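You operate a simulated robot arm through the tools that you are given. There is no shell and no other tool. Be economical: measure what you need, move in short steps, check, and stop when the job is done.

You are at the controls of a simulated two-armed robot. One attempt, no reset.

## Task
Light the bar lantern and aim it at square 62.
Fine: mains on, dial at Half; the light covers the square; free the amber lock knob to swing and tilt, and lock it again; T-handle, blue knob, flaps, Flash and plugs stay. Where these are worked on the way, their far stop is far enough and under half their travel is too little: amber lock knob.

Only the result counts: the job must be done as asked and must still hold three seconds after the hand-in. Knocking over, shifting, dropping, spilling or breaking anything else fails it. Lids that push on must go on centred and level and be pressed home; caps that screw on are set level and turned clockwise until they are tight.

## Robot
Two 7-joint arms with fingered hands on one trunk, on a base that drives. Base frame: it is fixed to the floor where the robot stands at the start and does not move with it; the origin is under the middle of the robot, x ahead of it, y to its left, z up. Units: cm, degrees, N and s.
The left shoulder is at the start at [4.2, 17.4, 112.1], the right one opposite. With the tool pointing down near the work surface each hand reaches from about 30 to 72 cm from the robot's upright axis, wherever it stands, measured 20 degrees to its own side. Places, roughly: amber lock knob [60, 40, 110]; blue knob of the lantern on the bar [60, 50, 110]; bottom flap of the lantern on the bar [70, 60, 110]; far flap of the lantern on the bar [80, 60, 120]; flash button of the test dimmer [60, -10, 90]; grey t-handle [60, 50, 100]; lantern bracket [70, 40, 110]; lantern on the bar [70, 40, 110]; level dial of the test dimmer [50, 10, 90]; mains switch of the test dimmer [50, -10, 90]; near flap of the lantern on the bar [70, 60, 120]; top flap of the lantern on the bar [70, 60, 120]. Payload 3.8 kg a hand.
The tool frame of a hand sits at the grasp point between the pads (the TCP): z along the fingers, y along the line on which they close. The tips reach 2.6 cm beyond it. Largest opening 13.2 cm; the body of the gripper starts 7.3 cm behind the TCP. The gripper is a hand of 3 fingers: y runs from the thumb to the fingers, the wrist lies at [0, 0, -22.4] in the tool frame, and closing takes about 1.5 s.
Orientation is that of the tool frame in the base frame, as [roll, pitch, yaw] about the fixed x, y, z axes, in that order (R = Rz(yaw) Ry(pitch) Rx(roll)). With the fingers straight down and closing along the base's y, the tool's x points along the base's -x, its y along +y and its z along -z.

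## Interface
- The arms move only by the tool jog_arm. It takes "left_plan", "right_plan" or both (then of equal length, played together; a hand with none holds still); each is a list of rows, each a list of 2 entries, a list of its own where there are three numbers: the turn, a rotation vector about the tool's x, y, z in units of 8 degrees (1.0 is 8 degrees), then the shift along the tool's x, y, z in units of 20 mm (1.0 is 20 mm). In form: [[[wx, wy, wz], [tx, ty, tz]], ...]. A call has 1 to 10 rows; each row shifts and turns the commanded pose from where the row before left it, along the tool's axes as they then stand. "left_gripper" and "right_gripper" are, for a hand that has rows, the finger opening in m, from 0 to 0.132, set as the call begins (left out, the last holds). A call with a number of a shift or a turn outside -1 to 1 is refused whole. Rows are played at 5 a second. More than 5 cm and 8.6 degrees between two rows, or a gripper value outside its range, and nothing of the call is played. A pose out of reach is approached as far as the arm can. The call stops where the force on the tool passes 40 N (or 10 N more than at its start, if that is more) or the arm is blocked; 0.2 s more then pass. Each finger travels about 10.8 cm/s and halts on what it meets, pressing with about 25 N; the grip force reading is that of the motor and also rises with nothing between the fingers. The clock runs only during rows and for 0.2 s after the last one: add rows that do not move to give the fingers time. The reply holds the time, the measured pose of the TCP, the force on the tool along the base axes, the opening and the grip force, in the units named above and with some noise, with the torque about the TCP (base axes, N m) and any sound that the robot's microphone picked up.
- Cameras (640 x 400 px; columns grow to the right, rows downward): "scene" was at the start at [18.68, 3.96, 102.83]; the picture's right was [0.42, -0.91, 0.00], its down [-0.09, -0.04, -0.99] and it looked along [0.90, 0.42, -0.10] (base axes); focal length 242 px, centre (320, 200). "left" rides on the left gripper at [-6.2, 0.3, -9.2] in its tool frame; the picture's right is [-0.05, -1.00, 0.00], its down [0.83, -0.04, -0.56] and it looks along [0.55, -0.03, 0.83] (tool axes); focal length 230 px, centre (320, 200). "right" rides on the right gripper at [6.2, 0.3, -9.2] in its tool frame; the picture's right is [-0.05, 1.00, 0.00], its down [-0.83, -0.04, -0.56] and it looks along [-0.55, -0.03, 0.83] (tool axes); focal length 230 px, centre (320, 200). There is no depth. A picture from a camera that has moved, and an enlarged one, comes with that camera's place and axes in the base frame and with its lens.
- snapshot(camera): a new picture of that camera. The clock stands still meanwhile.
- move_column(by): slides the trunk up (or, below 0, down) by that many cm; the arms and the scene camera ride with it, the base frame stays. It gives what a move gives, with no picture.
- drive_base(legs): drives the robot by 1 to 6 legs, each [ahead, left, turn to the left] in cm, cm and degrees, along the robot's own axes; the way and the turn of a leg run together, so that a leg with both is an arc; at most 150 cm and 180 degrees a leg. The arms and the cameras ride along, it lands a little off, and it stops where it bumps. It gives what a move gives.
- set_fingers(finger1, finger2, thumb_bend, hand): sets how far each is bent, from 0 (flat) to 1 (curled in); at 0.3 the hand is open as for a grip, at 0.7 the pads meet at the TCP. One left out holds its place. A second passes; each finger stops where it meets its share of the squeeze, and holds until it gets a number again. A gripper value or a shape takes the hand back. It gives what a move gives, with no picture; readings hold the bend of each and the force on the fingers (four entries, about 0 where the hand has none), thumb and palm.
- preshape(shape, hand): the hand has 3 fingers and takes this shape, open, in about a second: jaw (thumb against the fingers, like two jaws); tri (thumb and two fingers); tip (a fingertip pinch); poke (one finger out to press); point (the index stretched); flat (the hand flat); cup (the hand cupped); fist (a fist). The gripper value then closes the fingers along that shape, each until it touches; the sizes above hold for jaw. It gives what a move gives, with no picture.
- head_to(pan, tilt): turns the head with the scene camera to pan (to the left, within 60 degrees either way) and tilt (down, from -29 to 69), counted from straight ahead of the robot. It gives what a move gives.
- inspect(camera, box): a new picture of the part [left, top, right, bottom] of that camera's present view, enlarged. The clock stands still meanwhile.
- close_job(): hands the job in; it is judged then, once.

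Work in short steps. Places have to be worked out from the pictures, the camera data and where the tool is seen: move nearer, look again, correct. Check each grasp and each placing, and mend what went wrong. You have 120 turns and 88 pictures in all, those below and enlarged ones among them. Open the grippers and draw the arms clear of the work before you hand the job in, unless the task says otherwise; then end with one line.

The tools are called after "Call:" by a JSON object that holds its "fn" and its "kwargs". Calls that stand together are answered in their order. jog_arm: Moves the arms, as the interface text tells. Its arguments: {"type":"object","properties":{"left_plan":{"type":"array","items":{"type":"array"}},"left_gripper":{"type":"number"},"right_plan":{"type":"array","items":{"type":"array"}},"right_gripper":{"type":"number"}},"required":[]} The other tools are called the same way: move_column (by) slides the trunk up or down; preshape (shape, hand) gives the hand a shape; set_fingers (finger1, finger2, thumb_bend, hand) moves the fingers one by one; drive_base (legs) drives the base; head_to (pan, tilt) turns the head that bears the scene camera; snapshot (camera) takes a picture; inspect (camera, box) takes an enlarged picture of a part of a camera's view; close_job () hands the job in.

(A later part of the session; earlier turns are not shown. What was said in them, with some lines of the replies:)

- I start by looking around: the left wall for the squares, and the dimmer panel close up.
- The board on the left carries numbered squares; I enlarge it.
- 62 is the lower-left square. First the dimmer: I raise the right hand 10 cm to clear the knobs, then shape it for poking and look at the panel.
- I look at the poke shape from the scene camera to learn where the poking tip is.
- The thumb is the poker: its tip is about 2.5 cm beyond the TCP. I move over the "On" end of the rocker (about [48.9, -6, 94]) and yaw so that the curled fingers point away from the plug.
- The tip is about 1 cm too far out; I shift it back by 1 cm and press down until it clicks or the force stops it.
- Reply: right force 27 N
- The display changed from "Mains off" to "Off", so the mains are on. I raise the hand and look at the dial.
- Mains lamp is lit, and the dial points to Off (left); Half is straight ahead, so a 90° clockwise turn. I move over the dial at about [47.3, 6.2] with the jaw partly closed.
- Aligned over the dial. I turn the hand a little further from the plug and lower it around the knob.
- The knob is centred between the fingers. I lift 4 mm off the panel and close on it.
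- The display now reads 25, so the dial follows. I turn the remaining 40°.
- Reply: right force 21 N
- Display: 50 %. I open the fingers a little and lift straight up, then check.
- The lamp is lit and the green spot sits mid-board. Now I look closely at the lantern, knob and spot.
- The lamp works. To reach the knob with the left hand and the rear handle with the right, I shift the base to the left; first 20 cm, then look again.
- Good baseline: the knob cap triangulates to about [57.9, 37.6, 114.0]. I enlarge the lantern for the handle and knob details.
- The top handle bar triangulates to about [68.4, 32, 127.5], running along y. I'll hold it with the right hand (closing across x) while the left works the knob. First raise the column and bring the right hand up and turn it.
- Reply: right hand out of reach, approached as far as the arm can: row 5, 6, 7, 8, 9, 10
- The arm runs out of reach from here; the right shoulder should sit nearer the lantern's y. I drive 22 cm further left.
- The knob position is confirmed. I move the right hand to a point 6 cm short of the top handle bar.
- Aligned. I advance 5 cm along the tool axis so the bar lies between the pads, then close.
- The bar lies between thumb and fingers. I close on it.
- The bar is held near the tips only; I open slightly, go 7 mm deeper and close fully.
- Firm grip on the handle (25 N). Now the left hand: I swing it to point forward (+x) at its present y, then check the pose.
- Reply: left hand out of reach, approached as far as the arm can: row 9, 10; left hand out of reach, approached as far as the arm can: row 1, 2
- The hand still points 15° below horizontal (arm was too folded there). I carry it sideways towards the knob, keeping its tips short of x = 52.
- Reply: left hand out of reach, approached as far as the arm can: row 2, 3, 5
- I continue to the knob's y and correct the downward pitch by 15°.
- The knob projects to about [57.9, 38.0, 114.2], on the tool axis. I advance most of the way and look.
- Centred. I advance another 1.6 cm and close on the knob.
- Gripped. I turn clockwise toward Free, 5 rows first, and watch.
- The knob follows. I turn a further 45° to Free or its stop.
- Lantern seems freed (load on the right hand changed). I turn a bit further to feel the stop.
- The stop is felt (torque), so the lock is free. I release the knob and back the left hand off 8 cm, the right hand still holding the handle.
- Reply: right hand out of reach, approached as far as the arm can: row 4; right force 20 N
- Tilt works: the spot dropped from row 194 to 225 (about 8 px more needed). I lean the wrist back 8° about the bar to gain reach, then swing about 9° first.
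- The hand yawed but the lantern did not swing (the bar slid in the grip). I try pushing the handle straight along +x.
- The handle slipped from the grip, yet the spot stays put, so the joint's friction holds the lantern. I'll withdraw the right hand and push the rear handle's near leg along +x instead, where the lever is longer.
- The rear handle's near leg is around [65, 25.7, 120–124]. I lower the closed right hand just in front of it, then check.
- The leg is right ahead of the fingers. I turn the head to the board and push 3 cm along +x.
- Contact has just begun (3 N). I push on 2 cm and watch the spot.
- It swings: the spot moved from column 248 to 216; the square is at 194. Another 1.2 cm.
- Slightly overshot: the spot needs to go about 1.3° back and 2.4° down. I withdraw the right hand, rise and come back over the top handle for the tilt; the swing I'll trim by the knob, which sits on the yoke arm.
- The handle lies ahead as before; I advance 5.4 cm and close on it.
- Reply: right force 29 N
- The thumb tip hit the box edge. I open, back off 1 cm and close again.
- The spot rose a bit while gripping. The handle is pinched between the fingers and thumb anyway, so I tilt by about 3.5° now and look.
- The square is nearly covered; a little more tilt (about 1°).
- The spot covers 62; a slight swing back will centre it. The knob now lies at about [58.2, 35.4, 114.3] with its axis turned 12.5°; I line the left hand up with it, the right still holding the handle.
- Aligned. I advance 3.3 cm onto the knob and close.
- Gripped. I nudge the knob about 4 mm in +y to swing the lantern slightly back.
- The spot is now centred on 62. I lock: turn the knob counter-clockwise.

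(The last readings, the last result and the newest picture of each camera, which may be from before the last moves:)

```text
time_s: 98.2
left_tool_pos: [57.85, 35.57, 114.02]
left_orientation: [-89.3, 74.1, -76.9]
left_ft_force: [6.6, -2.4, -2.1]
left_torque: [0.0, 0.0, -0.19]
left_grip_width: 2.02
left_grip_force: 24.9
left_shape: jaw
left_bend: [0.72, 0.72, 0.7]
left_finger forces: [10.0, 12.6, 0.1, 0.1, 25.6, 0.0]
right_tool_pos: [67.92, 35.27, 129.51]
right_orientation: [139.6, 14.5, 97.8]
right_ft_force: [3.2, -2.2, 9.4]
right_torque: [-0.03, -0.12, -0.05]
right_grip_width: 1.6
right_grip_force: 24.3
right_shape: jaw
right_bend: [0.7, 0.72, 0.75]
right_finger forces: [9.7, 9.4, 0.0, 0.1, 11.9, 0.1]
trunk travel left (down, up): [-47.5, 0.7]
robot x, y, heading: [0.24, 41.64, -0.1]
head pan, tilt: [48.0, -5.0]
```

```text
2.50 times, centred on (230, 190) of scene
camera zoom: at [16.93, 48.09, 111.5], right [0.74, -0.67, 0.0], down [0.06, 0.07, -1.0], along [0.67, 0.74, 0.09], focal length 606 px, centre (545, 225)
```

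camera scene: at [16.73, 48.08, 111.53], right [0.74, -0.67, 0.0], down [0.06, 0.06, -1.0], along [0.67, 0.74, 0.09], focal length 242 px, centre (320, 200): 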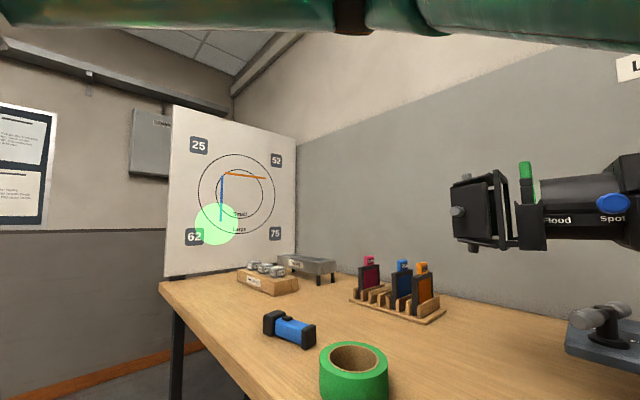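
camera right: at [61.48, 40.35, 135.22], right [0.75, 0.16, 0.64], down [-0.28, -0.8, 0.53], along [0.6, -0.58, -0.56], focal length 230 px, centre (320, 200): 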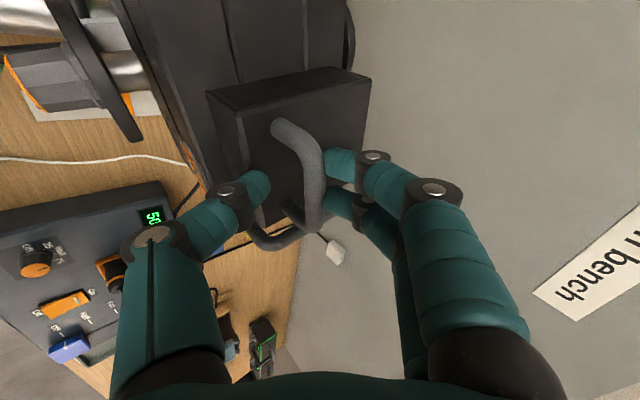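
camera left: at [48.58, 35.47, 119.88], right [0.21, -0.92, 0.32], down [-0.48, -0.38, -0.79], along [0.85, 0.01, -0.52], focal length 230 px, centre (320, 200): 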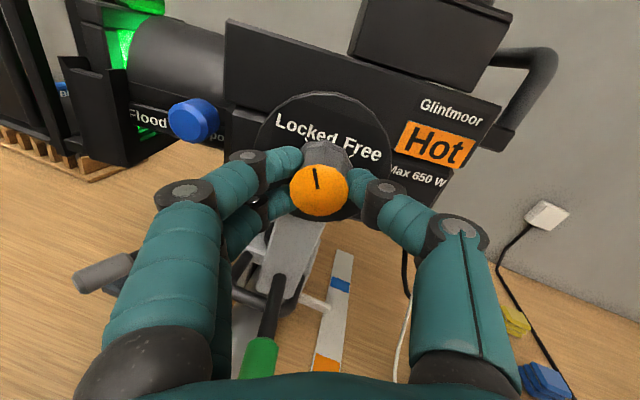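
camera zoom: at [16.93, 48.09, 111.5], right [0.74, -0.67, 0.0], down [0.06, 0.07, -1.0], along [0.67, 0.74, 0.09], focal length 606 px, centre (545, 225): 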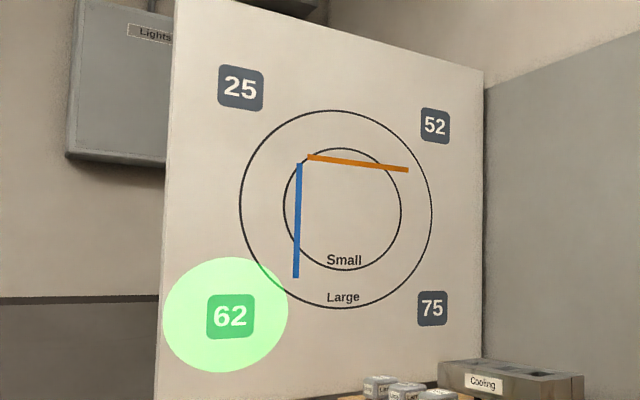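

The spot stays put. I keep turning towards the Locked stop until the torque rises.

Call:
{"fn": "jog_arm", "kwargs": {"left_plan": [[[0, 0, -1], [0, 0, 0]], [[0, 0, -1], [0, 0, 0]], [[0, 0, -1], [0, 0, 0]], [[0, 0, -0.5], [0, 0, 0]]]}}

Call:
{"fn": "snapshot", "kwargs": {"camera": "left"}}

```text
time_s: 99.2
left_tool_pos: [57.73, 35.58, 114.28]
left_orientation: [-89.6, 46.1, -77.0]
left_ft_force: [1.4, 1.1, 2.7]
left_torque: [0.38, 0.03, -0.09]
left_grip_width: 2.05
left_grip_force: 24.5
left_shape: jaw
left_bend: [0.72, 0.72, 0.7]
left_finger forces: [15.3, 13.4, 0.0, 0.0, 22.4, 0.1]
right_tool_pos: [68.05, 35.35, 129.49]
right_orientation: [139.5, 14.6, 97.7]
right_ft_force: [7.2, -2.7, 7.6]
right_torque: [-0.12, -0.18, -0.06]
right_grip_width: 1.61
right_grip_force: 25.2
right_shape: jaw
right_bend: [0.7, 0.72, 0.75]
right_finger forces: [9.8, 8.6, 0.0, 0.0, 9.9, 0.1]
trunk travel left (down, up): [-47.5, 0.7]
robot x, y, heading: [-0.04, 41.72, -0.5]
head pan, tilt: [48.0, -5.0]
```

```text
15 pictures are left
camera left: at [48.02, 37.97, 118.32], right [0.15, -0.67, 0.73], down [-0.41, -0.71, -0.57], along [0.9, -0.21, -0.37], focal length 230 px, centre (320, 200)
```

left: 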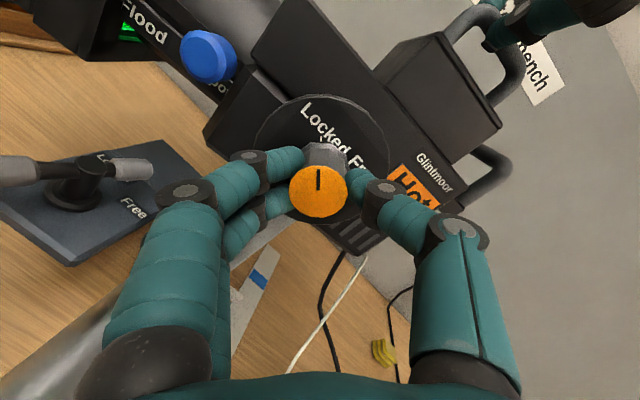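

Stop felt (0.38 N m); the knob is at Locked. I release the left hand and back it straight off, then the right.

Call:
{"fn": "jog_arm", "kwargs": {"left_plan": [[[0, 0, 0], [0, 0, 0]], [[0, 0, 0], [0, 0, 0]], [[0, 0, 0], [0, 0, 0]], [[0, 0, 0], [0, 0, -0.7]], [[0, 0, 0], [0, 0, -0.7]], [[0, 0, 0], [0, 0, -0.7]], [[0, 0, 0], [0, 0, -0.7]], [[0, 0, 0], [0, 0, -0.7]]], "left_gripper": 0.06}}

Call:
{"fn": "jog_arm", "kwargs": {"right_plan": [[[0, 0, 0], [0, 0, 0]], [[0, 0, 0], [0, 0, 0]], [[0, 0, 0], [0, 0, 0]], [[0, 0, 0], [0, 0, -0.7]], [[0, 0, 0], [0, 0, -0.7]], [[0, 0, 0], [0, 0, -0.7]], [[0, 0, 0], [0, 0, -0.7]], [[0, 0, 0], [0, 0, -0.7]], [[0, 0, 0], [0, 0, -0.7]], [[0, 0, 0], [0, 0, -0.7]]], "right_gripper": 0.06}}

Call:
{"fn": "inspect", "kwargs": {"camera": "scene", "box": [150, 110, 310, 270]}}

Call:
{"fn": "snapshot", "kwargs": {"camera": "left"}}

Call:
{"fn": "snapshot", "kwargs": {"camera": "right"}}

```text
time_s: 101.0
left_tool_pos: [50.99, 34.11, 114.08]
left_orientation: [-89.7, 46.3, -77.2]
left_ft_force: [0.5, -0.2, -0.2]
left_torque: [-0.03, -0.01, -0.03]
left_grip_width: 5.96
left_grip_force: 0.1
left_shape: jaw
left_bend: [0.73, 0.73, 0.7]
left_finger forces: [0.0, 0.1, 0.0, 0.0, 0.0, 0.1]
right_tool_pos: [67.87, 35.23, 129.59]
right_orientation: [139.5, 14.5, 97.8]
right_ft_force: [6.6, -4.3, 7.2]
right_torque: [-0.09, -0.16, -0.08]
right_grip_width: 1.59
right_grip_force: 24.5
right_shape: jaw
right_bend: [0.7, 0.72, 0.75]
right_finger forces: [9.8, 9.0, 0.0, 0.0, 10.1, 0.0]
trunk travel left (down, up): [-47.5, 0.7]
robot x, y, heading: [0.24, 41.8, -0.3]
head pan, tilt: [48.0, -5.0]
```

```text
time_s: 103.2
left_tool_pos: [50.87, 34.12, 114.1]
left_orientation: [-89.7, 46.1, -77.1]
left_ft_force: [0.2, 0.4, -0.4]
left_torque: [-0.03, 0.0, -0.01]
left_grip_width: 5.94
left_grip_force: 0.0
left_shape: jaw
left_bend: [0.73, 0.73, 0.7]
left_finger forces: [0.0, 0.0, 0.1, 0.0, 0.0, 0.0]
right_tool_pos: [61.24, 36.44, 136.94]
right_orientation: [139.6, 14.4, 97.9]
right_ft_force: [-0.3, 0.2, -0.9]
right_torque: [0.03, -0.01, 0.01]
right_grip_width: 5.97
right_grip_force: 0.0
right_shape: jaw
right_bend: [0.73, 0.73, 0.7]
right_finger forces: [0.0, 0.0, 0.0, 0.0, 0.1, 0.0]
trunk travel left (down, up): [-47.5, 0.7]
robot x, y, heading: [0.12, 42.02, -0.2]
head pan, tilt: [48.0, -5.0]
```

```text
2.50 times, centred on (230, 190) of scene
camera zoom: at [16.84, 48.15, 111.51], right [0.74, -0.67, 0.0], down [0.06, 0.06, -1.0], along [0.67, 0.74, 0.09], focal length 606 px, centre (545, 225)
```

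zoom: 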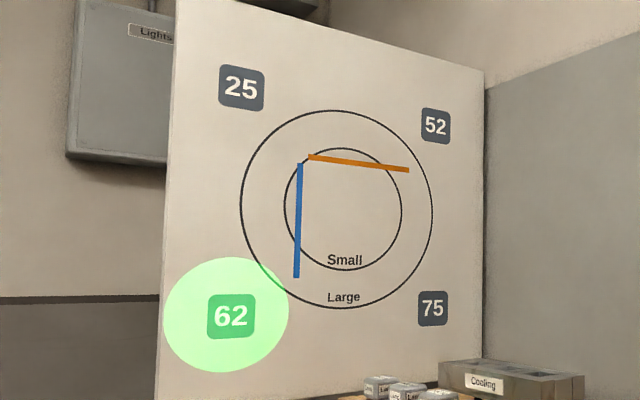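

```text
13 pictures are left
camera left: at [41.13, 36.51, 118.28], right [0.15, -0.67, 0.73], down [-0.41, -0.71, -0.57], along [0.9, -0.21, -0.38], focal length 230 px, centre (320, 200)
```

left: 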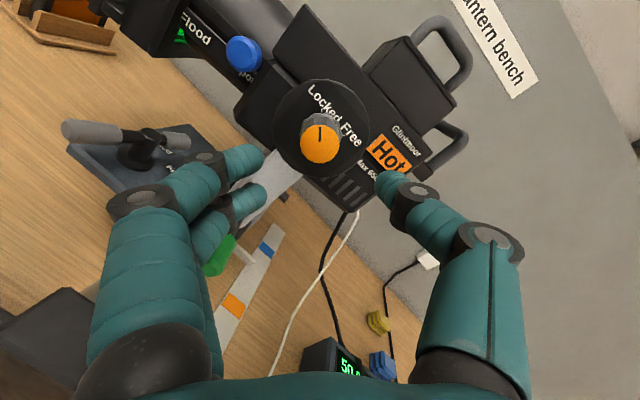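

```text
12 pictures are left
camera right: at [54.53, 43.23, 142.31], right [0.74, 0.22, 0.64], down [-0.29, -0.75, 0.59], along [0.61, -0.62, -0.49], focal length 230 px, centre (320, 200)
```

right: 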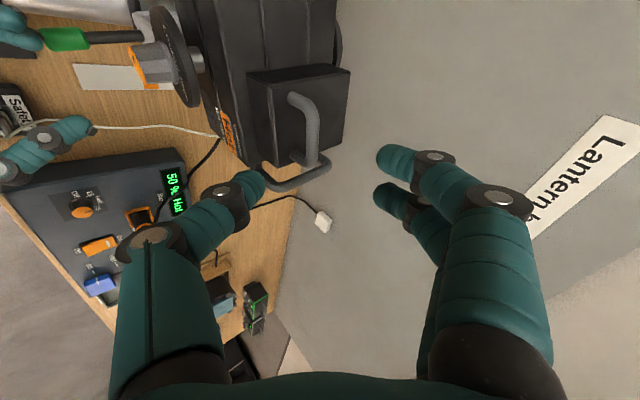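

The spot is centred on 62 and the knob points at Locked with both hands off. I open both hands and draw them further back, then check the dimmer.

Call:
{"fn": "jog_arm", "kwargs": {"left_plan": [[[0, 0, 0], [0, 0, -0.6]], [[0, 0, 0], [0, 0, -0.6]], [[0, 0, 0], [0, 0, -0.6]], [[0, 0, 0], [0, 0, 0]], [[0, 0, 0], [0, 0, 0]]], "right_plan": [[[0, 0, 0], [0, 0, -0.8]], [[0, 0, 0], [0, 0, -0.8]], [[0, 0, 0], [0, 0, -0.8]], [[0, 0, 0], [0, 0, -0.8]], [[0, 0, 0], [0, 0, 0]]], "left_gripper": 0.12, "right_gripper": 0.12}}

Call:
{"fn": "inspect", "kwargs": {"camera": "scene", "box": [150, 110, 310, 270]}}

Call:
{"fn": "snapshot", "kwargs": {"camera": "right"}}

Call:
{"fn": "snapshot", "kwargs": {"camera": "left"}}

```text
time_s: 104.4
left_tool_pos: [47.33, 33.4, 114.03]
left_orientation: [-89.8, 46.2, -77.2]
left_ft_force: [0.0, -0.2, -0.6]
left_torque: [0.0, 0.01, 0.0]
left_grip_width: 11.99
left_grip_force: 0.0
left_shape: jaw
left_bend: [0.47, 0.47, 0.43]
left_finger forces: [0.0, 0.0, 0.1, 0.0, 0.0, 0.0]
right_tool_pos: [57.08, 36.87, 141.4]
right_orientation: [139.6, 14.4, 97.9]
right_ft_force: [-0.2, 0.4, 0.8]
right_torque: [-0.02, 0.03, 0.03]
right_grip_width: 11.98
right_grip_force: 0.1
right_shape: jaw
right_bend: [0.47, 0.47, 0.43]
right_finger forces: [0.0, 0.0, 0.1, 0.0, 0.0, 0.0]
trunk travel left (down, up): [-47.5, 0.7]
robot x, y, heading: [-0.14, 41.25, -0.5]
head pan, tilt: [48.0, -5.0]
```

```text
2.50 times, centred on (230, 190) of scene
camera zoom: at [16.89, 48.14, 111.49], right [0.74, -0.67, 0.0], down [0.06, 0.06, -1.0], along [0.67, 0.74, 0.09], focal length 606 px, centre (545, 225)
```

zoom: 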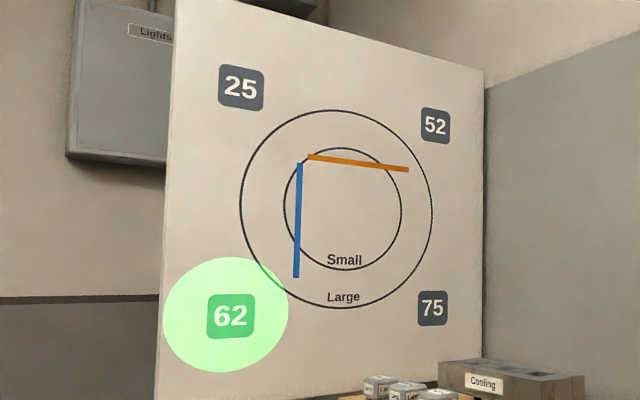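

```text
10 pictures are left
camera right: at [50.41, 43.81, 146.86], right [0.74, 0.21, 0.64], down [-0.29, -0.75, 0.59], along [0.61, -0.62, -0.49], focal length 230 px, centre (320, 200)
```

right: 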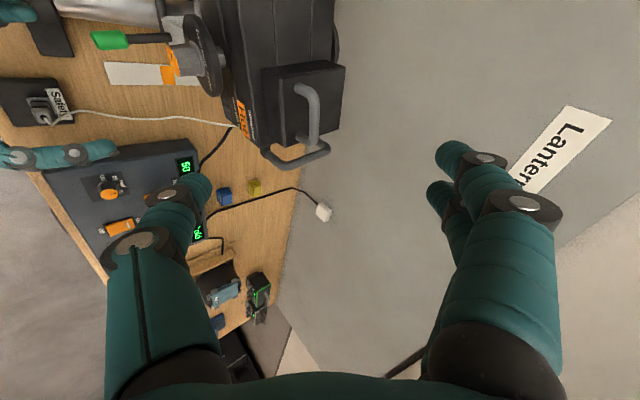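

```text
9 pictures are left
camera left: at [37.53, 35.78, 118.3], right [0.15, -0.67, 0.73], down [-0.41, -0.71, -0.57], along [0.9, -0.21, -0.38], focal length 230 px, centre (320, 200)
```

left: 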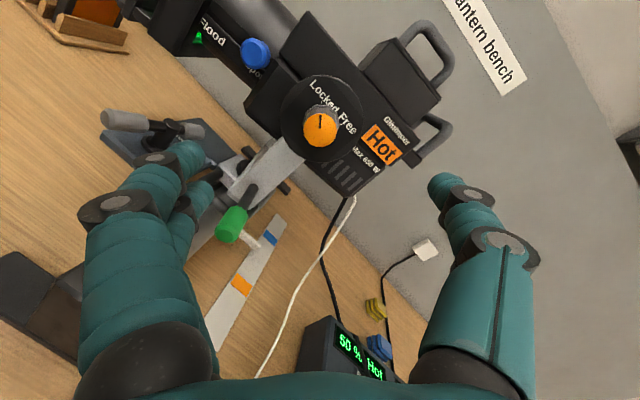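

The spot stays on 62, the display reads 50 % Hot, the knob is at Locked, and both hands are open and clear. I hand in.

Call:
{"fn": "close_job", "kwargs": {}}

```text
The job is handed in.
```

The bar lantern is lit with the mains on and the dial at Half (the display reads 50 %). Its light is centred on square 62, the amber knob is locked again, and both hands are open and clear of the work.
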